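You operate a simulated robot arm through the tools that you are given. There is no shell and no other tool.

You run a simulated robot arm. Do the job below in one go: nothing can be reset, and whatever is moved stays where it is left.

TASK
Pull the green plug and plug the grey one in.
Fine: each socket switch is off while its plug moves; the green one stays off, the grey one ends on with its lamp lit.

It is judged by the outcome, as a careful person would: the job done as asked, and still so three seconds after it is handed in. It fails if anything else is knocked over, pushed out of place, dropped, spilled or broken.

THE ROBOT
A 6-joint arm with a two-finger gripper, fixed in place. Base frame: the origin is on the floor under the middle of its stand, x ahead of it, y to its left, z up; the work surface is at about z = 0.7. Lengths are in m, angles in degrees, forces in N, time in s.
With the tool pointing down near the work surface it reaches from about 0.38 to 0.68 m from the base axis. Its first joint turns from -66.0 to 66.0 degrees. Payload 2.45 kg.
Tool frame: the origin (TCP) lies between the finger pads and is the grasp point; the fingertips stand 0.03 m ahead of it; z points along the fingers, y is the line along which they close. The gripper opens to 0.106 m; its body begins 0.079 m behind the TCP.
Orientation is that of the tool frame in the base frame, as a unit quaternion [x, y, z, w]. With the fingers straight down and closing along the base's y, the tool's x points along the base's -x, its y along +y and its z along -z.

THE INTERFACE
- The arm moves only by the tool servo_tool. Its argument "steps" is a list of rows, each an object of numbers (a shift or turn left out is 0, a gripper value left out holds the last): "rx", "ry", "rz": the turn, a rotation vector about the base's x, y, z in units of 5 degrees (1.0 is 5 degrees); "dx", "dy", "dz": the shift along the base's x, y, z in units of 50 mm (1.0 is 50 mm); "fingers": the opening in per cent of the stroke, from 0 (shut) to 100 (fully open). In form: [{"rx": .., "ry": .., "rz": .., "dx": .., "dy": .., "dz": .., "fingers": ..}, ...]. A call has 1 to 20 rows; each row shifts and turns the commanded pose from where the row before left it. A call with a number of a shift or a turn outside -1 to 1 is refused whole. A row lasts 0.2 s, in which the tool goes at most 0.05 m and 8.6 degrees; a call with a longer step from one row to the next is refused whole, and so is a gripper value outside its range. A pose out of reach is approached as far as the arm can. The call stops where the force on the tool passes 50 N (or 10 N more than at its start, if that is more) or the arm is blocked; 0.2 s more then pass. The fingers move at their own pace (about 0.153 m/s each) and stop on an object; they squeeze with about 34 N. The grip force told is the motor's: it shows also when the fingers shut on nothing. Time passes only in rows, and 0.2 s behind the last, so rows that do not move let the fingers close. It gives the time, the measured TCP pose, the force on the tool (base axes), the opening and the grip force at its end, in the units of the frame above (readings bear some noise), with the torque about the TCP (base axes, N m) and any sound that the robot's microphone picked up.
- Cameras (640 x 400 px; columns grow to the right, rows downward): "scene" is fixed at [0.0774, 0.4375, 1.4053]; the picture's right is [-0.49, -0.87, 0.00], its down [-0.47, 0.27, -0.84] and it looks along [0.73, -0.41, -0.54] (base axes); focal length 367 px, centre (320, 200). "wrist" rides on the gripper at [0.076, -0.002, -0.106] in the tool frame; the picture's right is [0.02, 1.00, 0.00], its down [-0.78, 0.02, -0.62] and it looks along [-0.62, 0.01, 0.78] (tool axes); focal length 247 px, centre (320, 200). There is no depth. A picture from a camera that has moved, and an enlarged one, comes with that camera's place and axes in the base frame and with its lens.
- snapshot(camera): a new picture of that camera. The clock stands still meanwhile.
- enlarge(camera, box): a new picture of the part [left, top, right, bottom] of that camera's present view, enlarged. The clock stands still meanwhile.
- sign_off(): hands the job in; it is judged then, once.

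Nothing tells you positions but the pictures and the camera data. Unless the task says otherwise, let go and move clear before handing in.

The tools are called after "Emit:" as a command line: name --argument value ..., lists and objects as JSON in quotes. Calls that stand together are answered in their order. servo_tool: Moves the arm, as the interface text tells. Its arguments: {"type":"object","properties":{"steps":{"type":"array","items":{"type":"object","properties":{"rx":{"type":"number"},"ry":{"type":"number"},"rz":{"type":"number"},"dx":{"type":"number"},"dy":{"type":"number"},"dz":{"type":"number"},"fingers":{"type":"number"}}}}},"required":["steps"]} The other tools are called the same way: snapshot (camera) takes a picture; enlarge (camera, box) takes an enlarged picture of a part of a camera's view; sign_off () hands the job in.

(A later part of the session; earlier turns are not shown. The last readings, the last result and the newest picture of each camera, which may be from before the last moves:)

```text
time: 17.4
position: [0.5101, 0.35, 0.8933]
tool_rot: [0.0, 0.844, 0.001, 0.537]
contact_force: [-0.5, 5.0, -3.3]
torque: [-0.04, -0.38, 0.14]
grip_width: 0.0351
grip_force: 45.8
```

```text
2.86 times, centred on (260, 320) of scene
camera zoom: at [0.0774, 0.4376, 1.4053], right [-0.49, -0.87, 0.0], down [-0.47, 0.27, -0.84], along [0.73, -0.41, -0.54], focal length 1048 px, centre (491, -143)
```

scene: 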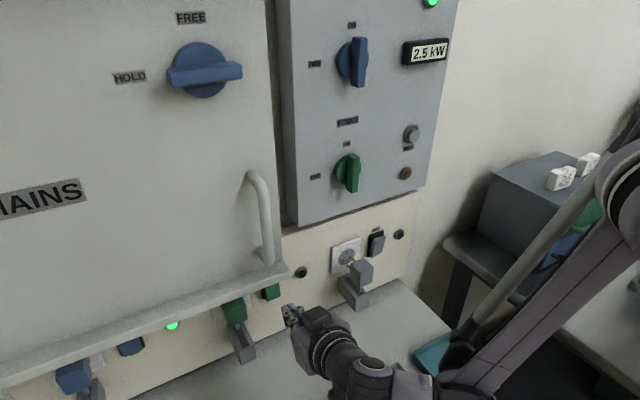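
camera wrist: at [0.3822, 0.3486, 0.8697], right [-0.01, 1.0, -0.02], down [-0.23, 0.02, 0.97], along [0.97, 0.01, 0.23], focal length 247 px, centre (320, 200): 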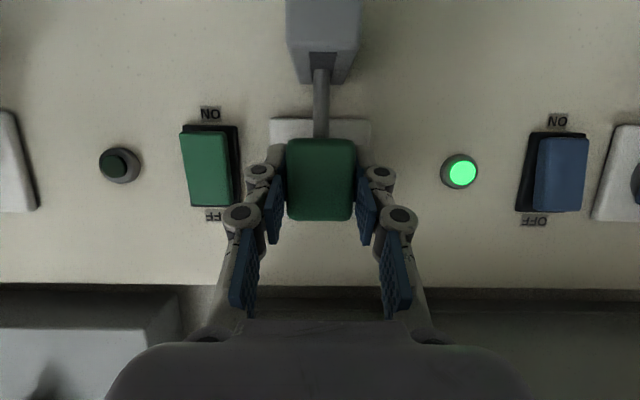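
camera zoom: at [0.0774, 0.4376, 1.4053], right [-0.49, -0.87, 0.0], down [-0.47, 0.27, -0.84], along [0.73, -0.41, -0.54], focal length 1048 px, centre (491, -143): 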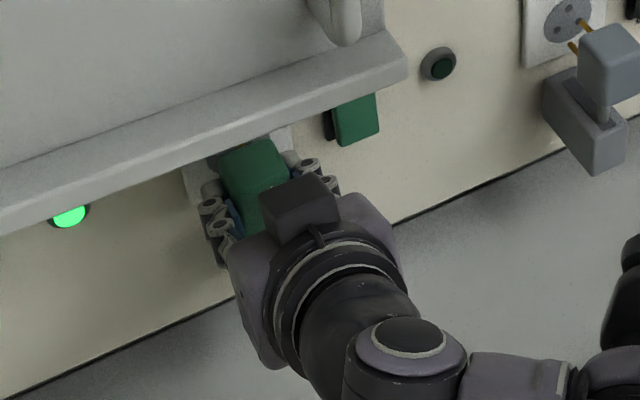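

The plug moves with the hand (about 17 mm out so far). I'll continue toward the end of its guide.

Emit:
servo_tool --steps '[{"dx": -0.08}, {"dx": -0.08}, {"dx": -0.08}, {"dx": -0.06}, {"dx": -0.06}, {"dx": 0}]'

Emit:
snapshot --camera "wrist"

Emit:
enlarge --camera "scene" --box '[180, 250, 340, 390]'

```text
time: 18.8
position: [0.493, 0.3502, 0.8938]
tool_rot: [0.001, 0.844, 0.0, 0.537]
contact_force: [-3.3, 2.0, -14.6]
torque: [-0.03, 0.3, 0.05]
grip_width: 0.035
grip_force: 44.9
```

```text
taken
camera wrist: at [0.3645, 0.3491, 0.87], right [-0.01, 1.0, -0.02], down [-0.23, 0.02, 0.97], along [0.97, 0.01, 0.23], focal length 247 px, centre (320, 200)
```

wrist: 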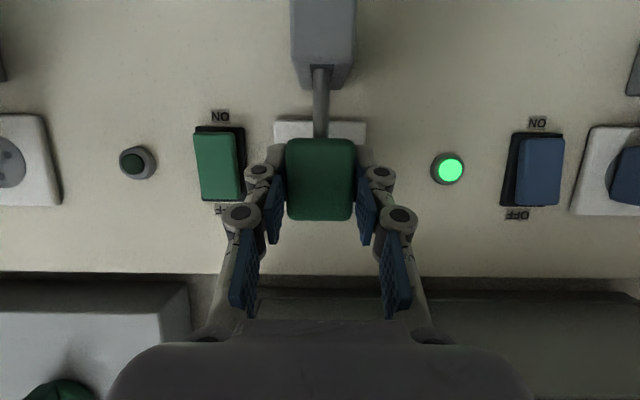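

```text
2.86 times, centred on (260, 320) of scene
camera zoom: at [0.0775, 0.4377, 1.4053], right [-0.49, -0.87, 0.0], down [-0.47, 0.26, -0.84], along [0.73, -0.41, -0.54], focal length 1048 px, centre (491, -143)
```

zoom: 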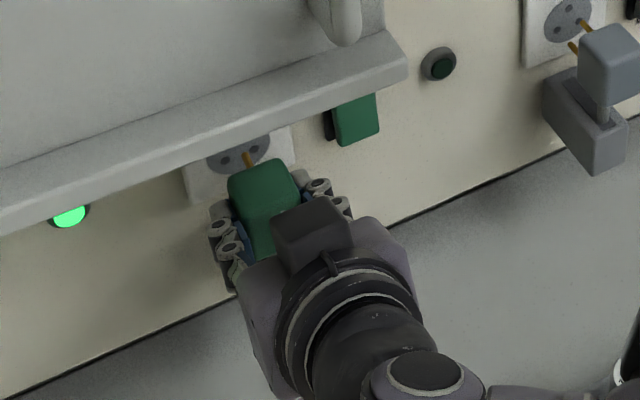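

The pins are showing (about 35 mm out). There's a small downward load on the hand, so I'll ease down slightly and finish pulling to the guide's end.

Emit:
servo_tool --steps '[{"dz": -0.03}, {"dx": -0.05}, {"dx": -0.05}, {"dx": 0}]'

Emit:
enlarge --camera "scene" --box '[200, 270, 300, 350]'

Emit:
enlarge --camera "wrist" --box '[240, 0, 400, 230]'

```text
time: 19.8
position: [0.4911, 0.351, 0.8934]
tool_rot: [-0.001, 0.842, -0.001, 0.539]
contact_force: [34.9, 9.2, 11.3]
torque: [0.18, -0.72, 0.14]
grip_width: 0.0348
grip_force: 45.2
```

```text
5.00 times, centred on (250, 310) of scene
camera zoom: at [0.0781, 0.4376, 1.4053], right [-0.49, -0.87, 0.0], down [-0.47, 0.27, -0.84], along [0.73, -0.41, -0.54], focal length 1833 px, centre (670, -350)
```

zoom: 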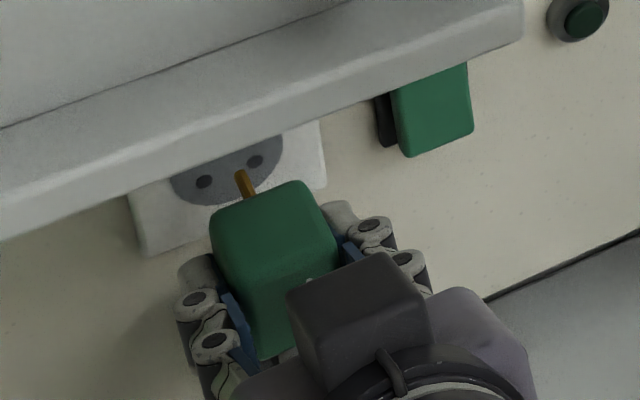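

```text
1.74 times, centred on (320, 115) of wrist
camera zoom: at [0.3625, 0.3485, 0.8686], right [-0.01, 1.0, -0.02], down [-0.24, 0.02, 0.97], along [0.97, 0.02, 0.24], focal length 430 px, centre (320, 348)
```

zoom: 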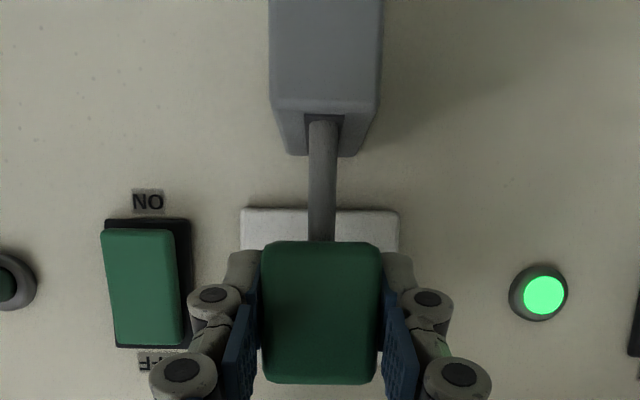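

The plug is at its end stop (35 N reaction) with the pins fully clear of the socket. I'll relax the pull, open the fingers and check that it stays put.

Emit:
servo_tool --steps '[{"dx": 0.04}, {"dx": 0}, {"fingers": 52}, {"dx": 0}, {"dx": 0}]'

Emit:
snapshot --camera "wrist"

Emit:
enlarge --camera "scene" --box '[200, 270, 300, 350]'

```text
time: 21.0
position: [0.4905, 0.3498, 0.8918]
tool_rot: [0.0, 0.844, 0.0, 0.537]
contact_force: [-0.3, -0.2, -0.7]
torque: [0.05, 0.0, -0.02]
grip_width: 0.0551
grip_force: 0.2
```

```text
taken
camera wrist: at [0.3617, 0.3485, 0.8684], right [-0.01, 1.0, -0.02], down [-0.23, 0.02, 0.97], along [0.97, 0.01, 0.23], focal length 247 px, centre (320, 200)
```

wrist: 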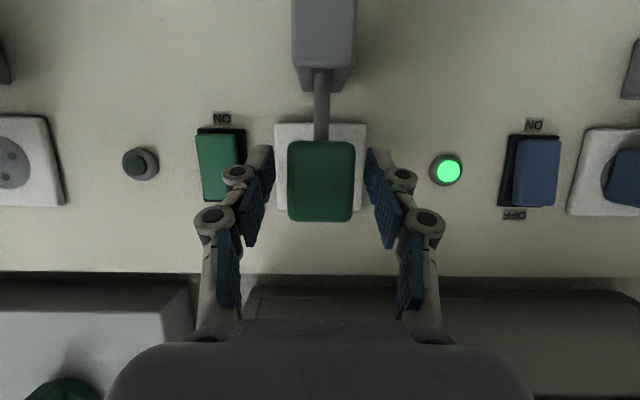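

```text
5.00 times, centred on (250, 310) of scene
camera zoom: at [0.0774, 0.4375, 1.4053], right [-0.49, -0.87, 0.0], down [-0.47, 0.27, -0.84], along [0.73, -0.41, -0.54], focal length 1833 px, centre (670, -350)
```

zoom: 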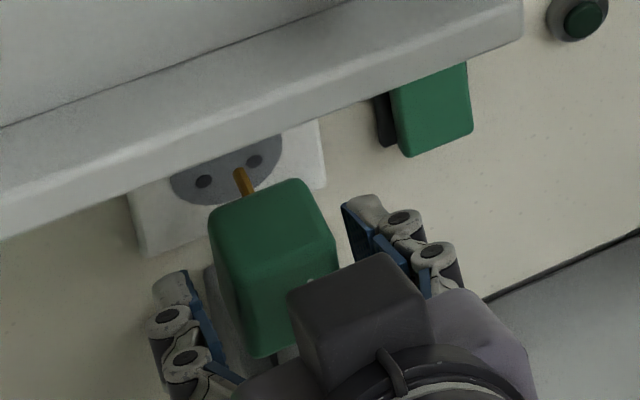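

The green plug stays out. I'll back the hand straight off, keeping clear of the plug and the ledge.

Emit:
servo_tool --steps '[{"dx": -0.25, "dz": 0.06}, {"dx": -0.25, "dz": 0.1}, {"dx": -0.25, "dz": 0.1}, {"dx": -0.25, "dz": 0.1}, {"dx": -0.1}, {"ry": 1}, {"ry": 1}, {"dx": 0}]'

Emit:
snapshot --camera "wrist"

Emit:
snapshot --camera "scene"

```text
time: 22.8
position: [0.4341, 0.3489, 0.9102]
tool_rot: [0.0, 0.887, 0.0, 0.462]
contact_force: [0.1, -1.0, -0.6]
torque: [0.0, 0.0, -0.04]
grip_width: 0.0553
grip_force: 0.0
```

```text
taken
camera wrist: at [0.3042, 0.3476, 0.9095], right [-0.01, 1.0, -0.02], down [-0.06, 0.02, 1.0], along [1.0, 0.01, 0.06], focal length 247 px, centre (320, 200)
```

wrist: 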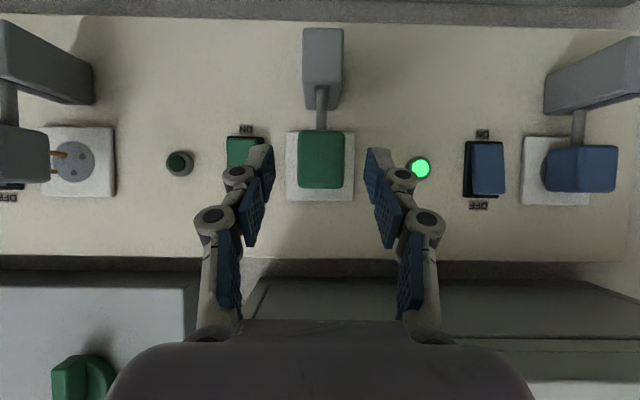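

```text
taken
```

scene: 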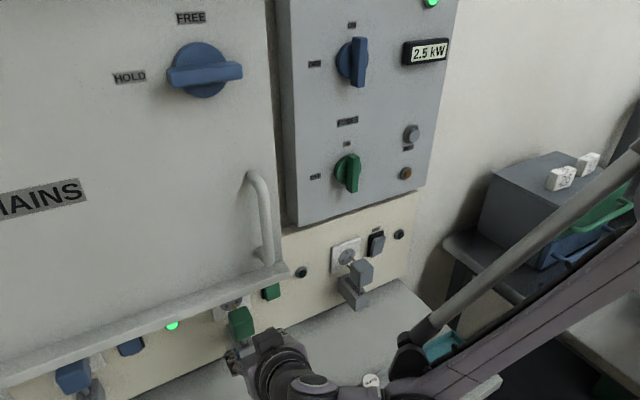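

The green socket shows open with its plug withdrawn, and the green lamp is off. Next I'll close the fingers and move over toward the grey switch in stages, watching the arm's clearance over the cups and tray.

Emit:
servo_tool --steps '[{"dy": -0.7, "fingers": 0}, {"dy": -0.7}, {"dy": -0.7}, {"dy": -0.7}, {"dx": 0}]'

Emit:
snapshot --camera "scene"

```text
time: 24.0
position: [0.4369, 0.2099, 0.9107]
tool_rot: [0.0, 0.887, 0.0, 0.462]
contact_force: [-0.4, 0.3, -0.3]
torque: [0.0, 0.0, -0.06]
grip_width: 0.0
grip_force: 28.6
```

```text
taken
```

scene: 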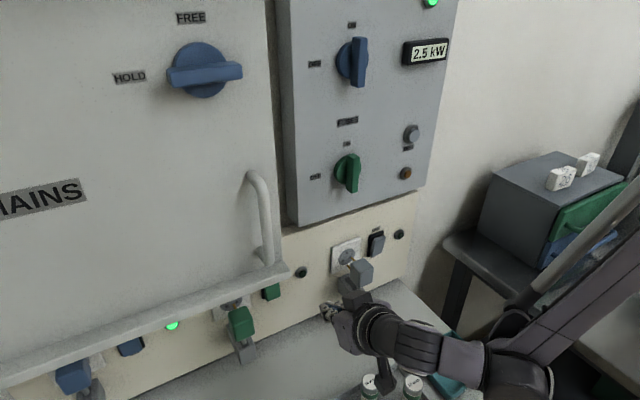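

The arm stays well above the table items. Continuing toward the grey switch.

Emit:
servo_tool --steps '[{"dy": -0.7, "ry": 0.5}, {"dy": -0.7, "ry": 0.5}, {"dy": -0.7, "ry": 0.5}, {"dy": -0.7, "ry": 0.5}, {"dy": -0.5}, {"dy": -0.48}, {"dx": 0}]'

Emit:
snapshot --camera "scene"

Emit:
snapshot --camera "wrist"

```text
time: 25.6
position: [0.4356, 0.021, 0.9112]
tool_rot: [0.0, 0.923, 0.0, 0.384]
contact_force: [0.8, 0.7, -0.2]
torque: [-0.03, 0.02, 0.03]
grip_width: 0.0
grip_force: 28.9
```

```text
taken
```

scene: 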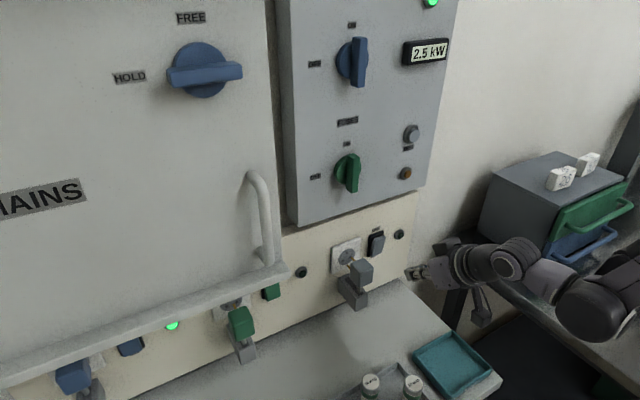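

```text
taken
camera wrist: at [0.3061, 0.0196, 0.9324], right [-0.02, 1.0, -0.01], down [0.11, 0.02, 0.99], along [0.99, 0.01, -0.11], focal length 247 px, centre (320, 200)
```

wrist: 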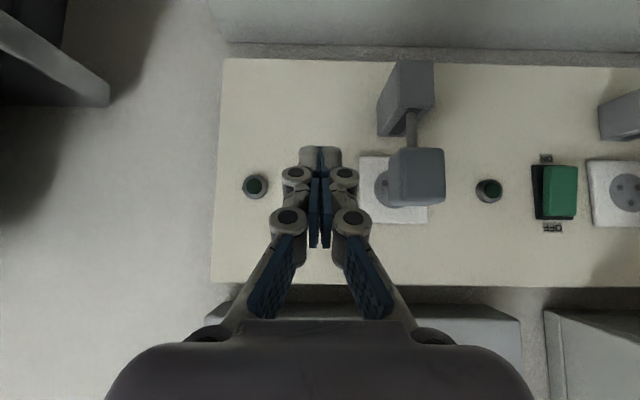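

The hand is in front of the grey switch (y ≈ 0.022). I'll flatten the tilt a little while advancing to about 35 mm from the rocker, aligned with its upper (OFF) half.

Emit:
servo_tool --steps '[{"dx": 0.4, "ry": -1, "dy": 0.03, "dz": 0.03}, {"dx": 0.4, "ry": -1, "dz": 0.03}, {"dx": 0}, {"dx": 0}]'

Emit:
snapshot --camera "wrist"

Emit:
enlarge --camera "scene" --box '[330, 190, 490, 310]'

```text
time: 26.6
position: [0.4739, 0.0234, 0.9163]
tool_rot: [0.0, 0.887, 0.0, 0.461]
contact_force: [0.2, -0.5, 0.4]
torque: [0.03, -0.01, 0.02]
grip_width: 0.0002
grip_force: 28.3
```

```text
taken
camera wrist: at [0.3437, 0.0215, 0.9148], right [-0.01, 1.0, -0.02], down [-0.06, 0.02, 1.0], along [1.0, 0.01, 0.06], focal length 247 px, centre (320, 200)
```

wrist: 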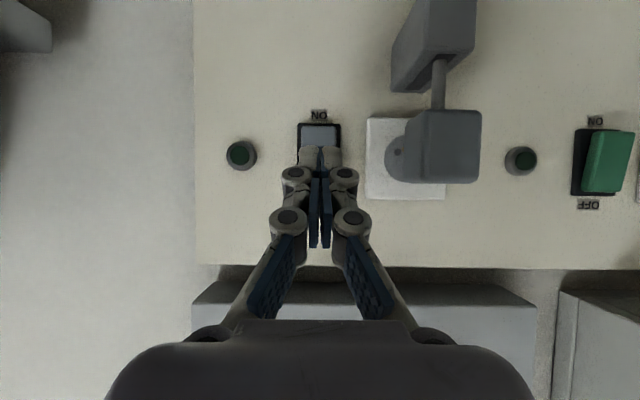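

```text
3.33 times, centred on (410, 250) of scene
camera zoom: at [0.0774, 0.4375, 1.4053], right [-0.49, -0.87, 0.0], down [-0.47, 0.27, -0.84], along [0.73, -0.41, -0.54], focal length 1222 px, centre (20, 33)
```

zoom: 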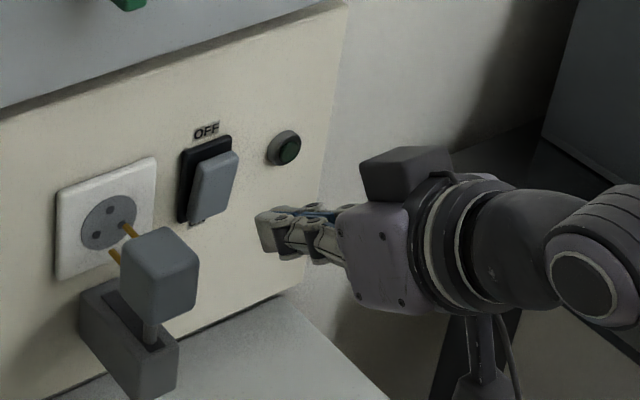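

Aligned with the grey switch. Advancing to just short of contact, then pressing in small steps.

Emit:
servo_tool --steps '[{"dx": 0.2, "dz": -0.04}, {"dx": 0.2}, {"dx": 0.2}, {"dx": 0.2}, {"dx": 0.05}, {"dx": 0}]'

Emit:
enlarge --camera "wrist" --box '[200, 80, 440, 230]'

Emit:
enlarge --camera "scene" --box '[330, 190, 450, 290]'

```text
time: 28.0
position: [0.5179, 0.0211, 0.912]
tool_rot: [0.0, 0.887, 0.0, 0.463]
contact_force: [0.4, -0.7, -0.7]
torque: [-0.03, -0.02, 0.01]
grip_width: 0.0
grip_force: 28.4
```

```text
2.67 times, centred on (320, 155) of wrist
camera zoom: at [0.3876, 0.0207, 0.9099], right [-0.01, 1.0, -0.02], down [-0.06, 0.02, 1.0], along [1.0, 0.01, 0.06], focal length 659 px, centre (320, 320)
```

zoom: 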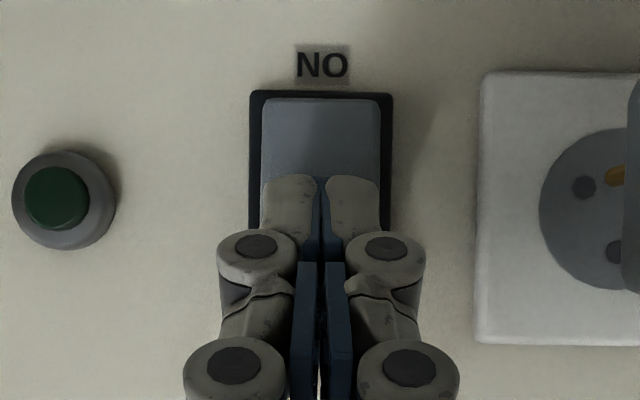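

```text
4.00 times, centred on (390, 240) of scene
camera zoom: at [0.0774, 0.4375, 1.4053], right [-0.49, -0.87, 0.0], down [-0.47, 0.27, -0.84], along [0.73, -0.41, -0.54], focal length 1467 px, centre (40, 40)
```

zoom: 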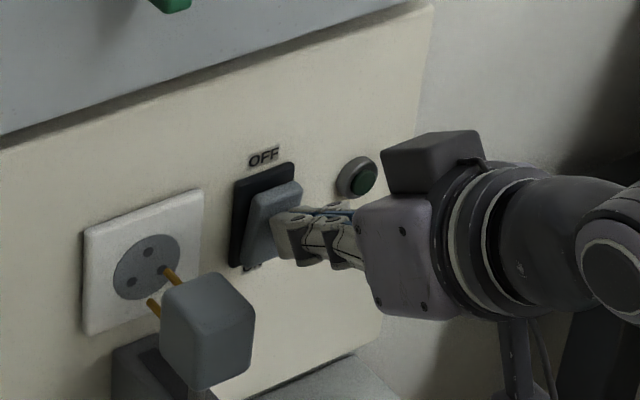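

No contact yet. I'll raise 3 mm for better leverage on the OFF end and then press.

Emit:
servo_tool --steps '[{"dz": 0.07, "dx": -0.02}, {"dx": 0.06}, {"dx": 0.05}, {"dx": 0.05}, {"dx": 0}]'

Emit:
enlarge --camera "wrist" --box '[200, 80, 440, 230]'

Emit:
enlarge --camera "scene" --box '[330, 190, 450, 290]'

```text
time: 29.2
position: [0.525, 0.0222, 0.9136]
tool_rot: [0.0, 0.886, 0.0, 0.463]
contact_force: [-3.0, 0.9, 1.8]
torque: [0.05, 0.0, 0.04]
grip_width: 0.006
grip_force: 28.8
```

```text
2.67 times, centred on (320, 155) of wrist
camera zoom: at [0.3938, 0.0211, 0.9137], right [-0.01, 1.0, -0.02], down [-0.06, 0.02, 1.0], along [1.0, 0.01, 0.06], focal length 659 px, centre (320, 320)
```

zoom: 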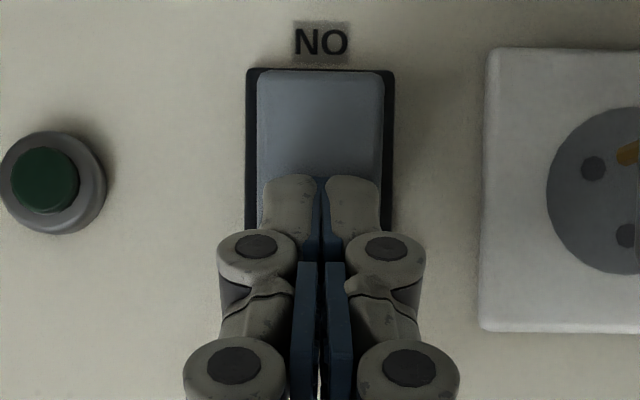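

```text
4.00 times, centred on (390, 240) of scene
camera zoom: at [0.0772, 0.4375, 1.4053], right [-0.49, -0.87, 0.0], down [-0.47, 0.27, -0.84], along [0.73, -0.41, -0.54], focal length 1467 px, centre (40, 40)
```

zoom: 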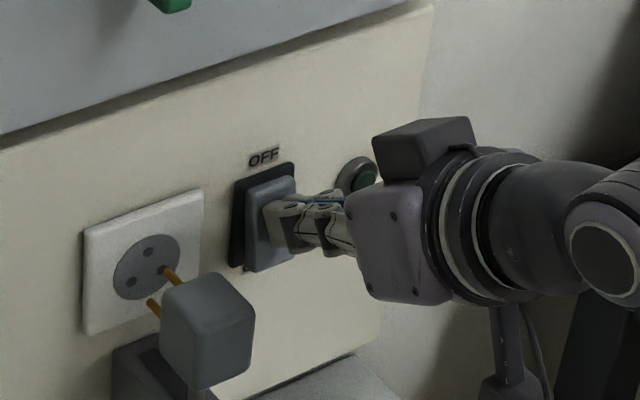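

The rocker appears to have flipped. I'll press about 2 mm more to be sure, then back off and check.

Emit:
servo_tool --steps '[{"dx": 0.04}, {"dx": 0.02}, {"dx": 0}]'

Emit:
servo_tool --steps '[{"dx": -0.2}, {"dx": -0.4}, {"dx": -0.4}, {"dx": -0.4}, {"dx": -0.2}, {"dx": 0}]'

Emit:
enlarge --camera "scene" --box '[360, 222, 400, 262]'

Emit:
snapshot --camera "wrist"

Emit:
snapshot --camera "scene"

```text
time: 30.0
position: [0.5237, 0.0218, 0.9149]
tool_rot: [0.0, 0.887, 0.0, 0.462]
contact_force: [-40.5, 3.1, 17.2]
torque: [0.05, -0.27, 0.09]
grip_width: 0.0061
grip_force: 28.2
```

```text
time: 31.4
position: [0.4512, 0.0211, 0.9253]
tool_rot: [0.0, 0.887, 0.0, 0.461]
contact_force: [0.0, 0.1, -0.1]
torque: [0.02, 0.0, -0.02]
grip_width: 0.0001
grip_force: 29.0
out of reach, approached as far as the arm can: row 4, 5
```

```text
10.00 times, centred on (380, 242) of scene
camera zoom: at [0.0774, 0.4375, 1.4053], right [-0.49, -0.87, 0.0], down [-0.47, 0.27, -0.84], along [0.73, -0.41, -0.54], focal length 3666 px, centre (-280, -220)
```

zoom: 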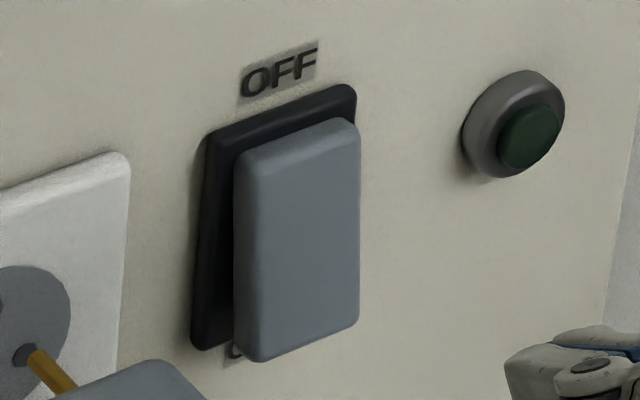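

```text
taken
camera wrist: at [0.321, 0.0203, 0.9237], right [-0.01, 1.0, -0.02], down [-0.06, 0.02, 1.0], along [1.0, 0.01, 0.06], focal length 247 px, centre (320, 200)
```

wrist: 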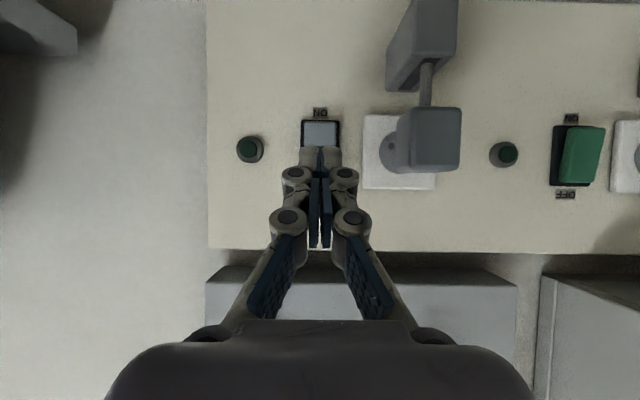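

```text
taken
```

scene: 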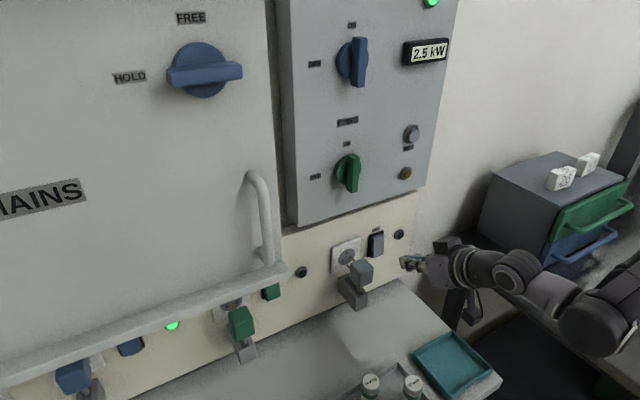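

The lower (ON) end of the grey rocker now sticks out, so the grey switch is off. The grey plug sits at y ≈ 0.101 with its front at x ≈ 0.489. I'll rise above it, open the fingers and move over it.

Emit:
servo_tool --steps '[{"dz": 0.3, "dx": 0.1, "fingers": 62}, {"dz": 0.4, "dx": 0.2}, {"dy": 0.5}, {"dy": 0.55}, {"dy": 0.54}, {"dx": 0}]'

Emit:
snapshot --camera "wrist"

Emit:
enlarge --camera "scene" --box '[310, 190, 470, 310]'

```text
time: 32.8
position: [0.4667, 0.104, 0.9608]
tool_rot: [0.001, 0.886, -0.001, 0.463]
contact_force: [0.1, -0.5, -0.3]
torque: [0.01, -0.02, 0.03]
grip_width: 0.0657
grip_force: 0.0
```

```text
taken
camera wrist: at [0.3358, 0.1019, 0.9588], right [-0.01, 1.0, -0.02], down [-0.06, 0.02, 1.0], along [1.0, 0.01, 0.06], focal length 247 px, centre (320, 200)
```

wrist: 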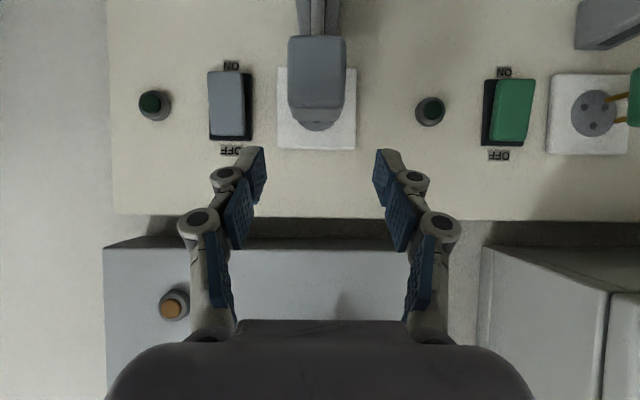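

```text
3.33 times, centred on (390, 250) of scene
camera zoom: at [0.0773, 0.4375, 1.4053], right [-0.49, -0.87, 0.0], down [-0.47, 0.27, -0.84], along [0.73, -0.41, -0.54], focal length 1222 px, centre (87, 33)
```

zoom: 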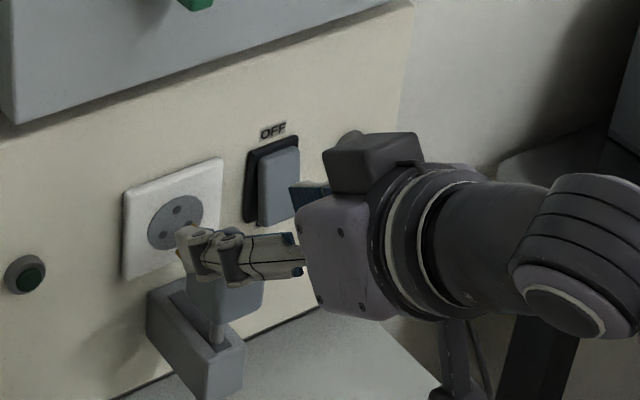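

The plug is about 3.5 mm to the -y side of centre. I'll correct that and descend so the fingers straddle the plug.

Emit:
servo_tool --steps '[{"dy": -0.07, "dz": -0.3, "dx": 0.1, "fingers": 54}, {"dz": -0.3, "dx": 0.1}, {"dz": -0.3, "dx": 0.1}, {"dz": -0.25, "dx": 0.05}, {"dx": 0}]'

Emit:
snapshot --camera "wrist"

Emit:
enlarge --camera "scene" --box '[310, 190, 470, 310]'

```text
time: 34.0
position: [0.4851, 0.1001, 0.9036]
tool_rot: [0.0, 0.888, 0.0, 0.461]
contact_force: [-0.3, 1.1, 0.8]
torque: [0.03, 0.02, -0.02]
grip_width: 0.0571
grip_force: 0.0
```

```text
taken
camera wrist: at [0.3545, 0.0983, 0.9018], right [-0.01, 1.0, -0.02], down [-0.06, 0.02, 1.0], along [1.0, 0.01, 0.06], focal length 247 px, centre (320, 200)
```

wrist: 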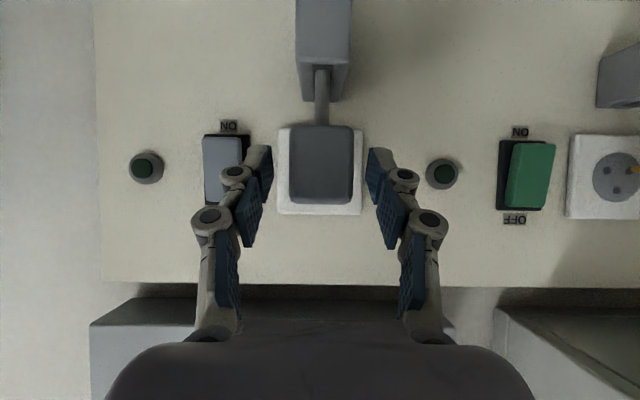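

```text
3.33 times, centred on (390, 250) of scene
camera zoom: at [0.0774, 0.4375, 1.4053], right [-0.49, -0.87, 0.0], down [-0.47, 0.27, -0.84], along [0.73, -0.41, -0.54], focal length 1222 px, centre (87, 33)
```

zoom: 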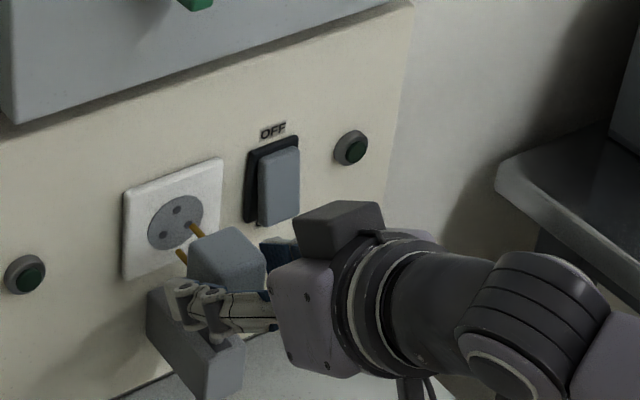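

Centred. A small final descent and advance, then close on the plug.

Emit:
servo_tool --steps '[{"dz": -0.11, "dx": 0.07}, {"dz": -0.11, "dx": 0.06}, {"dx": 0}, {"fingers": 0}, {"dx": 0}, {"dx": 0}]'

Emit:
snapshot --camera "wrist"

Emit:
enlarge --camera "scene" --box '[310, 190, 470, 310]'

```text
time: 35.4
position: [0.4957, 0.1007, 0.898]
tool_rot: [0.0, 0.887, 0.0, 0.462]
contact_force: [-0.1, 4.7, 1.8]
torque: [0.08, -0.14, 0.15]
grip_width: 0.0352
grip_force: 45.1
out of reach, approached as far as the arm can: row 1, 2
```

```text
taken
camera wrist: at [0.3645, 0.0987, 0.8967], right [-0.01, 1.0, -0.02], down [-0.06, 0.02, 1.0], along [1.0, 0.01, 0.06], focal length 247 px, centre (320, 200)
```

wrist: 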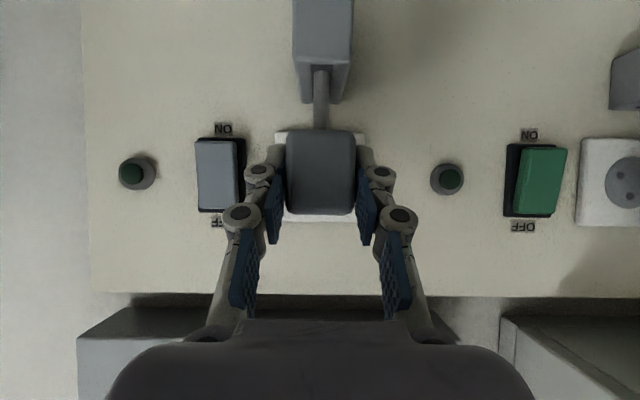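

```text
3.33 times, centred on (390, 250) of scene
camera zoom: at [0.0773, 0.4376, 1.4053], right [-0.49, -0.87, 0.0], down [-0.47, 0.27, -0.84], along [0.73, -0.41, -0.54], focal length 1222 px, centre (87, 33)
```

zoom: 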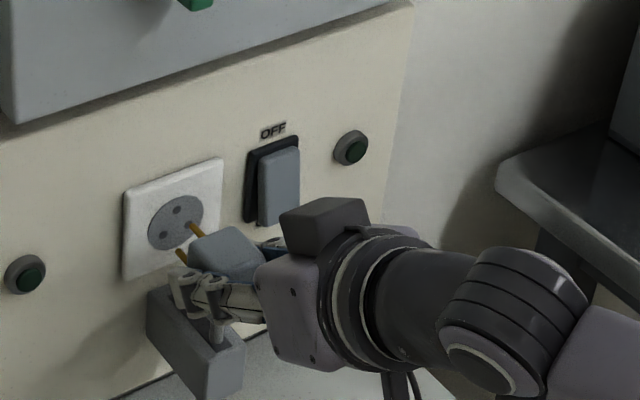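

The grey plug is gripped. I'll push it straight forward along +x toward the socket.

Emit:
servo_tool --steps '[{"dx": 0.08}, {"dx": 0.08}, {"dx": 0.08}, {"dx": 0.08}, {"dx": 0}]'

Emit:
enlarge --camera "scene" --box '[310, 190, 470, 310]'

Emit:
snapshot --camera "wrist"

```text
time: 36.6
position: [0.5101, 0.1002, 0.8975]
tool_rot: [-0.001, 0.887, 0.0, 0.462]
contact_force: [0.0, 7.3, -11.5]
torque: [0.04, 0.01, 0.28]
grip_width: 0.0353
grip_force: 44.4
```

```text
3.33 times, centred on (390, 250) of scene
camera zoom: at [0.0775, 0.4377, 1.4053], right [-0.49, -0.87, 0.0], down [-0.47, 0.26, -0.84], along [0.73, -0.41, -0.54], focal length 1222 px, centre (87, 33)
```

zoom: 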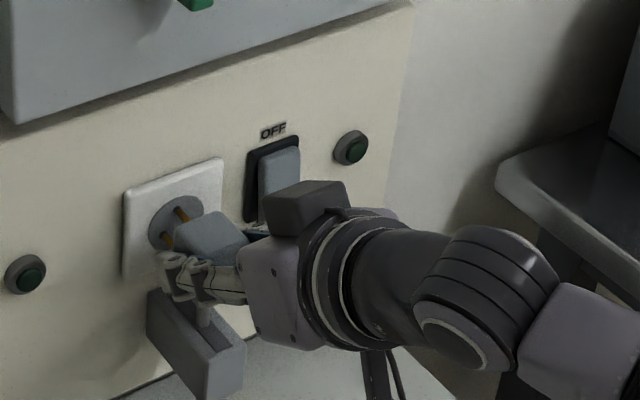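

```text
taken
camera wrist: at [0.3801, 0.0987, 0.8967], right [-0.01, 1.0, -0.02], down [-0.06, 0.02, 1.0], along [1.0, 0.01, 0.06], focal length 247 px, centre (320, 200)
```

wrist: 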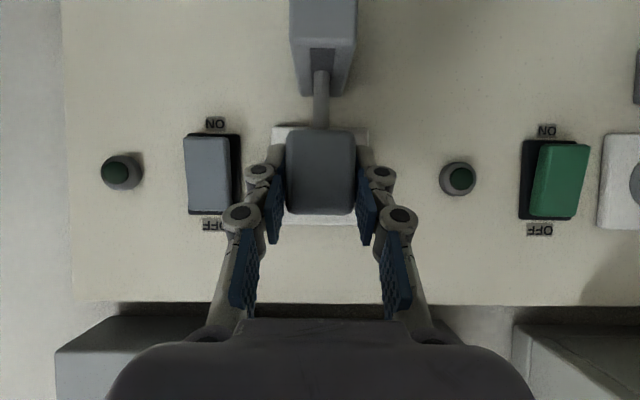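

It slides in well (about 14 mm so far). Continuing with a tiny correction for the side load.

Emit:
servo_tool --steps '[{"dx": 0.08, "dz": -0.015, "dy": 0.01}, {"dx": 0.08}, {"dx": 0.06}, {"dx": 0.04}, {"dx": 0}]'

Emit:
enlarge --camera "scene" --box '[310, 190, 470, 310]'

Emit:
snapshot --camera "wrist"

```text
time: 37.8
position: [0.5248, 0.1009, 0.8973]
tool_rot: [-0.001, 0.887, 0.001, 0.463]
contact_force: [0.0, 11.2, -7.3]
torque: [0.25, 0.65, 0.18]
grip_width: 0.0354
grip_force: 44.5
```

```text
3.33 times, centred on (390, 250) of scene
camera zoom: at [0.0775, 0.4378, 1.4052], right [-0.49, -0.87, 0.0], down [-0.47, 0.26, -0.84], along [0.73, -0.41, -0.54], focal length 1222 px, centre (87, 33)
```

zoom: 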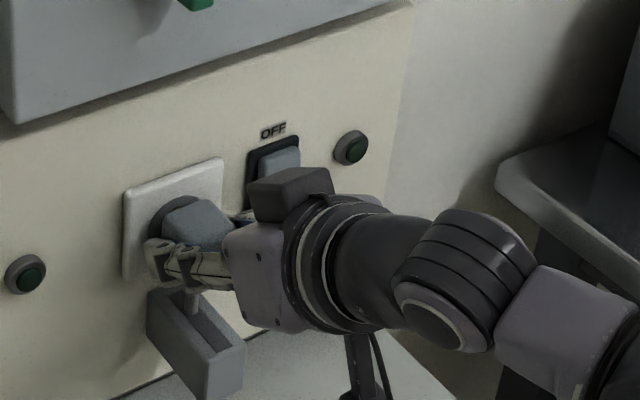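

```text
taken
camera wrist: at [0.393, 0.0986, 0.8964], right [-0.01, 1.0, -0.02], down [-0.06, 0.02, 1.0], along [1.0, 0.01, 0.06], focal length 247 px, centre (320, 200)
```

wrist: 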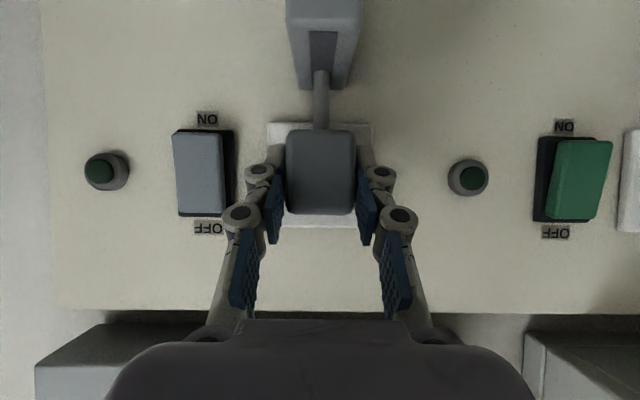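

About 7 mm remain. Continuing in 2 mm steps until it seats.

Emit:
servo_tool --steps '[{"dx": 0.04}, {"dx": 0.04}, {"dx": 0.04}, {"dx": 0}]'

Emit:
enlarge --camera "scene" --box '[330, 225, 400, 305]'

Emit:
snapshot --camera "wrist"

```text
time: 38.8
position: [0.5296, 0.1003, 0.8975]
tool_rot: [0.0, 0.886, -0.001, 0.463]
contact_force: [-3.3, 5.5, 12.4]
torque: [0.12, -0.1, 0.04]
grip_width: 0.0351
grip_force: 44.9
```

```text
5.00 times, centred on (365, 265) of scene
camera zoom: at [0.0771, 0.4376, 1.4053], right [-0.49, -0.87, 0.0], down [-0.47, 0.27, -0.84], along [0.73, -0.41, -0.54], focal length 1833 px, centre (95, -125)
```

zoom: 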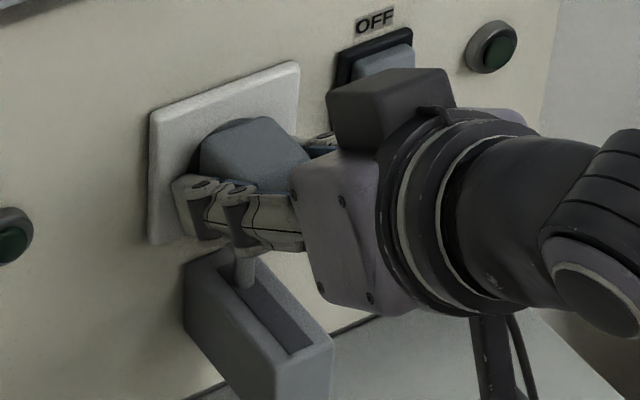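

```text
taken
camera wrist: at [0.3987, 0.0987, 0.8961], right [-0.01, 1.0, -0.02], down [-0.06, 0.02, 1.0], along [1.0, 0.01, 0.06], focal length 247 px, centre (320, 200)
```

wrist: 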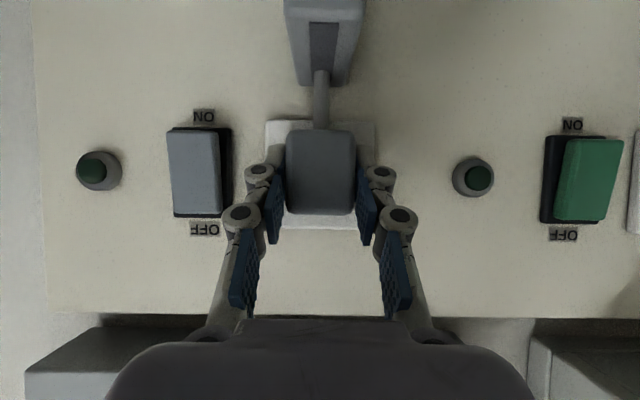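

Nearly seated. Two more small steps to find the stop.

Emit:
servo_tool --steps '[{"dx": 0.04}, {"dx": 0.03}, {"dx": 0}]'

Emit:
enlarge --camera "scene" --box '[330, 225, 400, 305]'

```text
time: 39.7
position: [0.5299, 0.1004, 0.8979]
tool_rot: [-0.001, 0.887, 0.0, 0.461]
contact_force: [-12.1, 0.5, 11.5]
torque: [0.08, -0.33, -0.18]
grip_width: 0.0349
grip_force: 44.7
stopped in row 3: the force on the tool passed its limit at 51 N (the readings are from after the stop); the commanded pose is now the measured one
```

```text
5.00 times, centred on (365, 265) of scene
camera zoom: at [0.0769, 0.4375, 1.4054], right [-0.49, -0.87, 0.0], down [-0.47, 0.27, -0.84], along [0.73, -0.41, -0.54], focal length 1833 px, centre (95, -125)
```

zoom: 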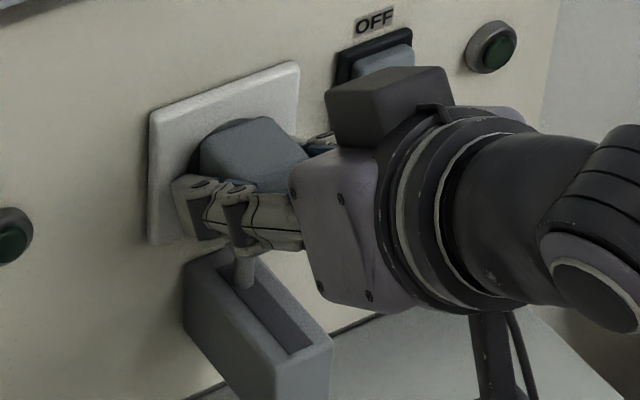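

The push met a firm stop at 51 N: either the plug is seated or the fingertips have reached the plate. I'll release, back off along the tool axis, and inspect.

Emit:
servo_tool --steps '[{"dx": -0.01}, {"fingers": 56}, {"dx": 0}, {"dx": 0}, {"dx": -0.3, "dz": 0.1}, {"dx": -0.3, "dz": 0.2}, {"dx": -0.3, "dz": 0.25}, {"dx": -0.1, "dz": 0.2}, {"dx": 0}]'

Emit:
snapshot --camera "wrist"

Emit:
enlarge --camera "scene" --box '[330, 225, 400, 305]'

```text
time: 41.7
position: [0.4809, 0.1009, 0.936]
tool_rot: [-0.001, 0.887, 0.0, 0.461]
contact_force: [-0.3, -0.2, -0.5]
torque: [0.01, 0.0, 0.01]
grip_width: 0.0596
grip_force: 0.2
```

```text
taken
camera wrist: at [0.35, 0.0989, 0.9344], right [-0.01, 1.0, -0.02], down [-0.06, 0.02, 1.0], along [1.0, 0.01, 0.06], focal length 247 px, centre (320, 200)
```

wrist: 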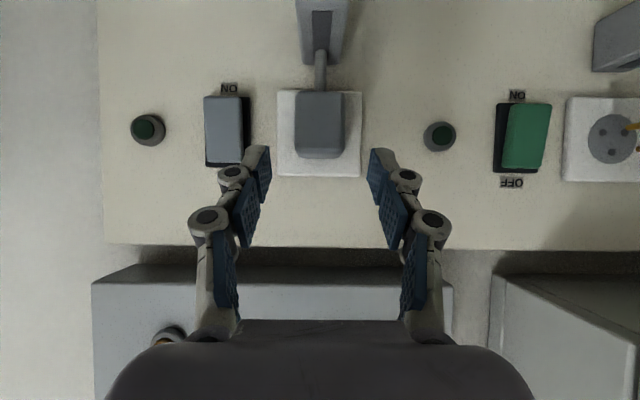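

```text
5.00 times, centred on (365, 265) of scene
camera zoom: at [0.0774, 0.4375, 1.4053], right [-0.49, -0.87, 0.0], down [-0.47, 0.27, -0.84], along [0.73, -0.41, -0.54], focal length 1833 px, centre (95, -125)
```

zoom: 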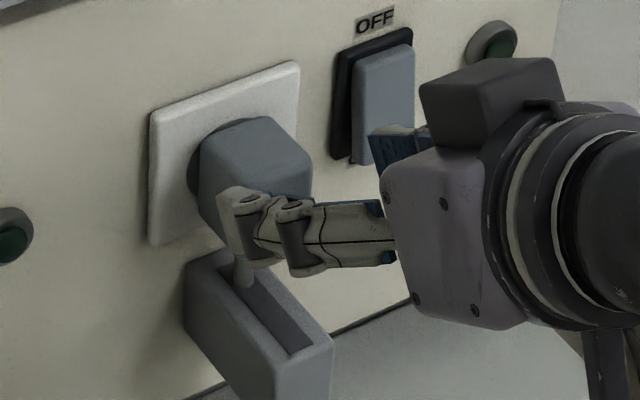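

The plug looks seated or within a millimetre or two. To be sure, I'll close the fingers, tilt back to 45° for reach, and press on the plug's front face.

Emit:
servo_tool --steps '[{"dx": -0.1, "ry": 1, "fingers": 0}, {"ry": 1}, {"dx": 0}, {"dz": -0.2}, {"dz": -0.25}, {"dz": -0.2}, {"dx": 0}]'

Emit:
snapshot --camera "wrist"

Emit:
enlarge --camera "scene" --box '[330, 225, 400, 305]'

```text
time: 43.3
position: [0.4754, 0.1014, 0.902]
tool_rot: [0.0, 0.924, 0.0, 0.382]
contact_force: [0.9, 0.0, -0.5]
torque: [0.01, -0.01, -0.01]
grip_width: 0.0
grip_force: 28.4
```

```text
taken
camera wrist: at [0.3469, 0.0995, 0.9235], right [-0.02, 1.0, -0.02], down [0.12, 0.02, 0.99], along [0.99, 0.01, -0.12], focal length 247 px, centre (320, 200)
```

wrist: 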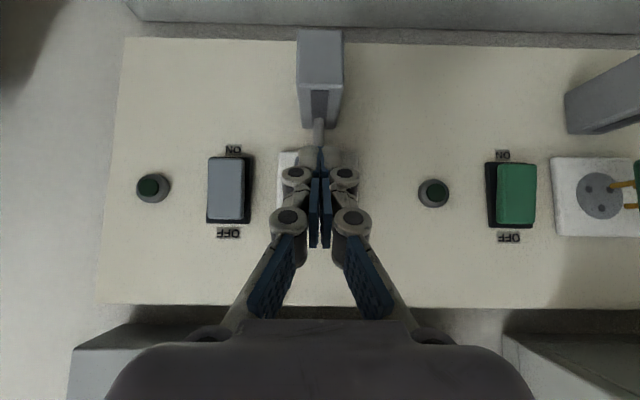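

```text
5.00 times, centred on (365, 265) of scene
camera zoom: at [0.0774, 0.4375, 1.4053], right [-0.49, -0.87, 0.0], down [-0.47, 0.27, -0.84], along [0.73, -0.41, -0.54], focal length 1833 px, centre (95, -125)
```

zoom: 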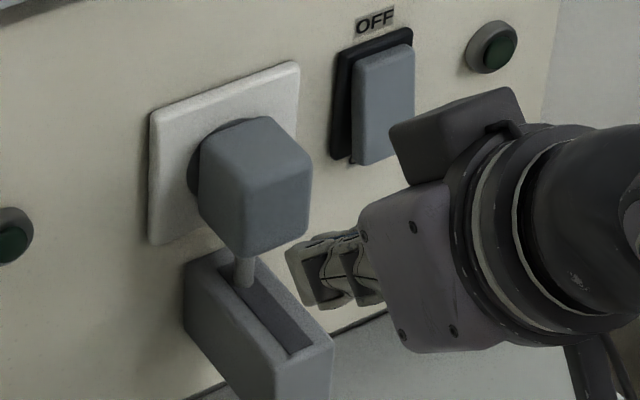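

The plug's front corner now measures x ≈ 0.523, about 37 mm further in than before and matching the green plug's seated position. I'll press it gently to confirm it's fully seated.

Emit:
servo_tool --steps '[{"dx": 0.1}, {"dx": 0.1}, {"dx": 0.1}, {"dx": 0.06}, {"dx": 0.04}, {"dx": 0.04}, {"dx": 0.04}, {"dx": 0}]'

Emit:
enlarge --camera "scene" --box '[330, 225, 400, 305]'

```text
time: 45.1
position: [0.4955, 0.1016, 0.9007]
tool_rot: [0.0, 0.925, 0.0, 0.38]
contact_force: [-44.3, 4.7, 12.2]
torque: [0.1, 0.2, 0.14]
grip_width: 0.0059
grip_force: 29.0
```

```text
5.00 times, centred on (365, 265) of scene
camera zoom: at [0.076, 0.4376, 1.4054], right [-0.49, -0.87, 0.0], down [-0.47, 0.27, -0.84], along [0.73, -0.41, -0.54], focal length 1833 px, centre (95, -125)
```

zoom: 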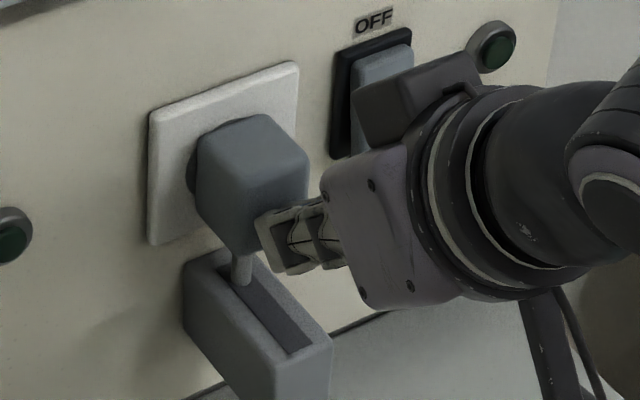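

The plug is solidly seated (44 N with no further travel). I'll back off and move over to the grey switch's lower (ON) half.

Emit:
servo_tool --steps '[{"dx": -0.2}, {"dx": -0.4}, {"dx": -0.1}, {"dy": -0.5}, {"dy": -0.55}, {"dy": -0.53}, {"dz": -0.12}, {"dz": -0.12}, {"dx": 0}]'

Emit:
snapshot --camera "wrist"

Emit:
enlarge --camera "scene" --box '[330, 200, 450, 300]'

```text
time: 47.1
position: [0.4632, 0.0212, 0.8905]
tool_rot: [-0.001, 0.924, 0.0, 0.383]
contact_force: [0.0, 0.2, -0.3]
torque: [0.01, 0.01, 0.01]
grip_width: 0.0
grip_force: 28.6
```

```text
taken
camera wrist: at [0.3344, 0.0195, 0.9124], right [-0.02, 1.0, -0.02], down [0.12, 0.02, 0.99], along [0.99, 0.01, -0.12], focal length 247 px, centre (320, 200)
```

wrist: 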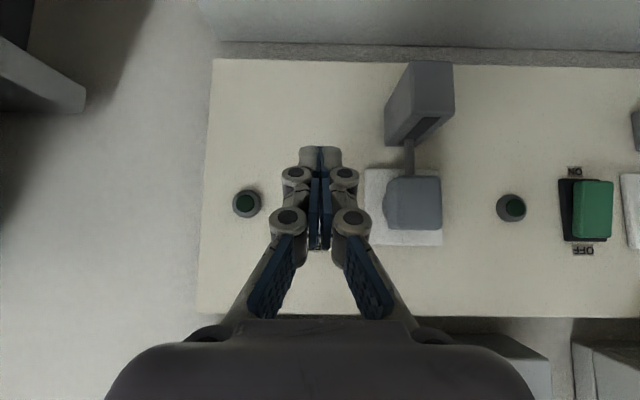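

```text
4.00 times, centred on (390, 250) of scene
camera zoom: at [0.0774, 0.4375, 1.4053], right [-0.49, -0.87, 0.0], down [-0.47, 0.27, -0.84], along [0.73, -0.41, -0.54], focal length 1467 px, centre (40, 0)
```

zoom: 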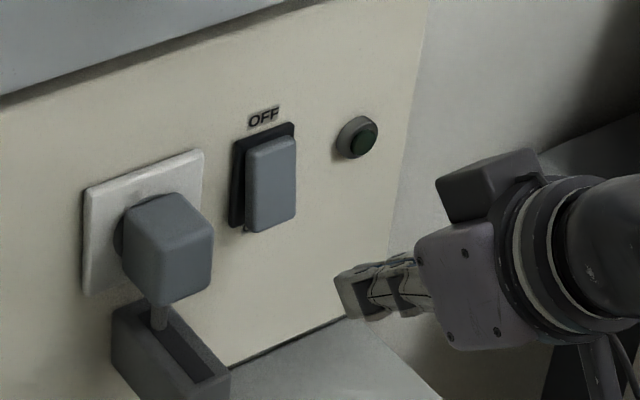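

The grey plug is in and the switch is still off. I'll line up on the lower (ON) half and advance to just before contact.

Emit:
servo_tool --steps '[{"dx": 0.25, "dy": 0.025, "dz": -0.04}, {"dx": 0.25}, {"dx": 0.25}, {"dx": 0.2}, {"dx": 0}]'

Emit:
enlarge --camera "wrist" --box '[200, 80, 440, 260]'

Emit:
enlarge --camera "scene" --box '[350, 210, 420, 280]'

```text
time: 48.3
position: [0.5096, 0.0215, 0.8887]
tool_rot: [0.0, 0.924, 0.0, 0.382]
contact_force: [-0.7, 0.3, 0.4]
torque: [-0.01, -0.02, -0.01]
grip_width: 0.0
grip_force: 28.5
```

```text
2.22 times, centred on (320, 170) of wrist
camera zoom: at [0.3816, 0.0207, 0.9104], right [-0.02, 1.0, -0.02], down [0.12, 0.02, 0.99], along [0.99, 0.01, -0.12], focal length 549 px, centre (320, 267)
```

zoom: 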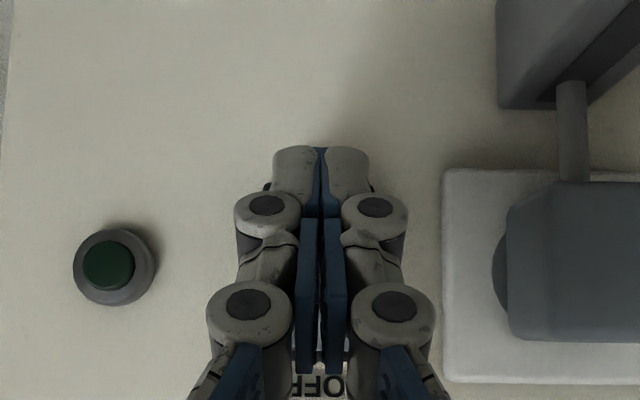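

```text
5.71 times, centred on (385, 245) of scene
camera zoom: at [0.0774, 0.4375, 1.4053], right [-0.49, -0.87, 0.0], down [-0.47, 0.27, -0.84], along [0.73, -0.41, -0.54], focal length 2095 px, centre (-51, -57)
```

zoom: 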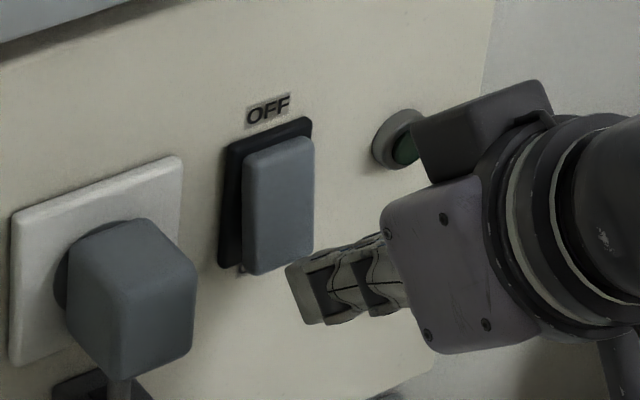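

The tip is about 12 mm in front of the rocker's lower half. I'll drop 2 mm for leverage and press in small steps, watching the lamp.

Emit:
servo_tool --steps '[{"dx": 0.1, "dz": -0.04}, {"dx": 0.1}, {"dx": 0.05}, {"dx": 0.05}, {"dx": 0}]'

Emit:
enlarge --camera "scene" --box '[350, 210, 420, 280]'

Emit:
snapshot --camera "wrist"

```text
time: 49.5
position: [0.526, 0.0235, 0.8864]
tool_rot: [-0.001, 0.924, 0.001, 0.381]
contact_force: [-3.8, 0.9, 1.2]
torque: [0.04, 0.03, 0.03]
grip_width: 0.006
grip_force: 28.5
```

```text
5.71 times, centred on (385, 245) of scene
camera zoom: at [0.0773, 0.4375, 1.4053], right [-0.49, -0.87, 0.0], down [-0.47, 0.27, -0.84], along [0.73, -0.41, -0.54], focal length 2095 px, centre (-51, -57)
```

zoom: 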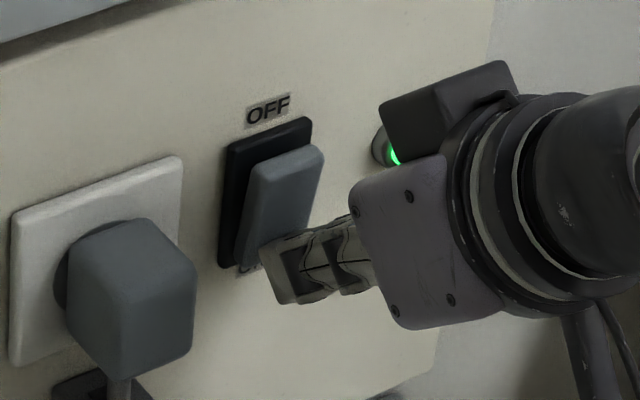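

```text
taken
camera wrist: at [0.3968, 0.0212, 0.9087], right [-0.02, 1.0, -0.02], down [0.12, 0.02, 0.99], along [0.99, 0.01, -0.12], focal length 247 px, centre (320, 200)
```

wrist: 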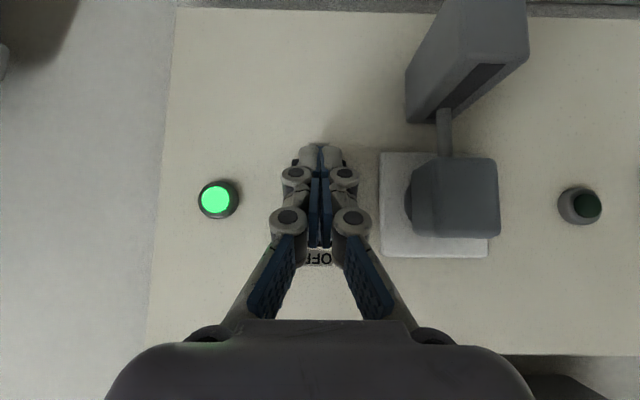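

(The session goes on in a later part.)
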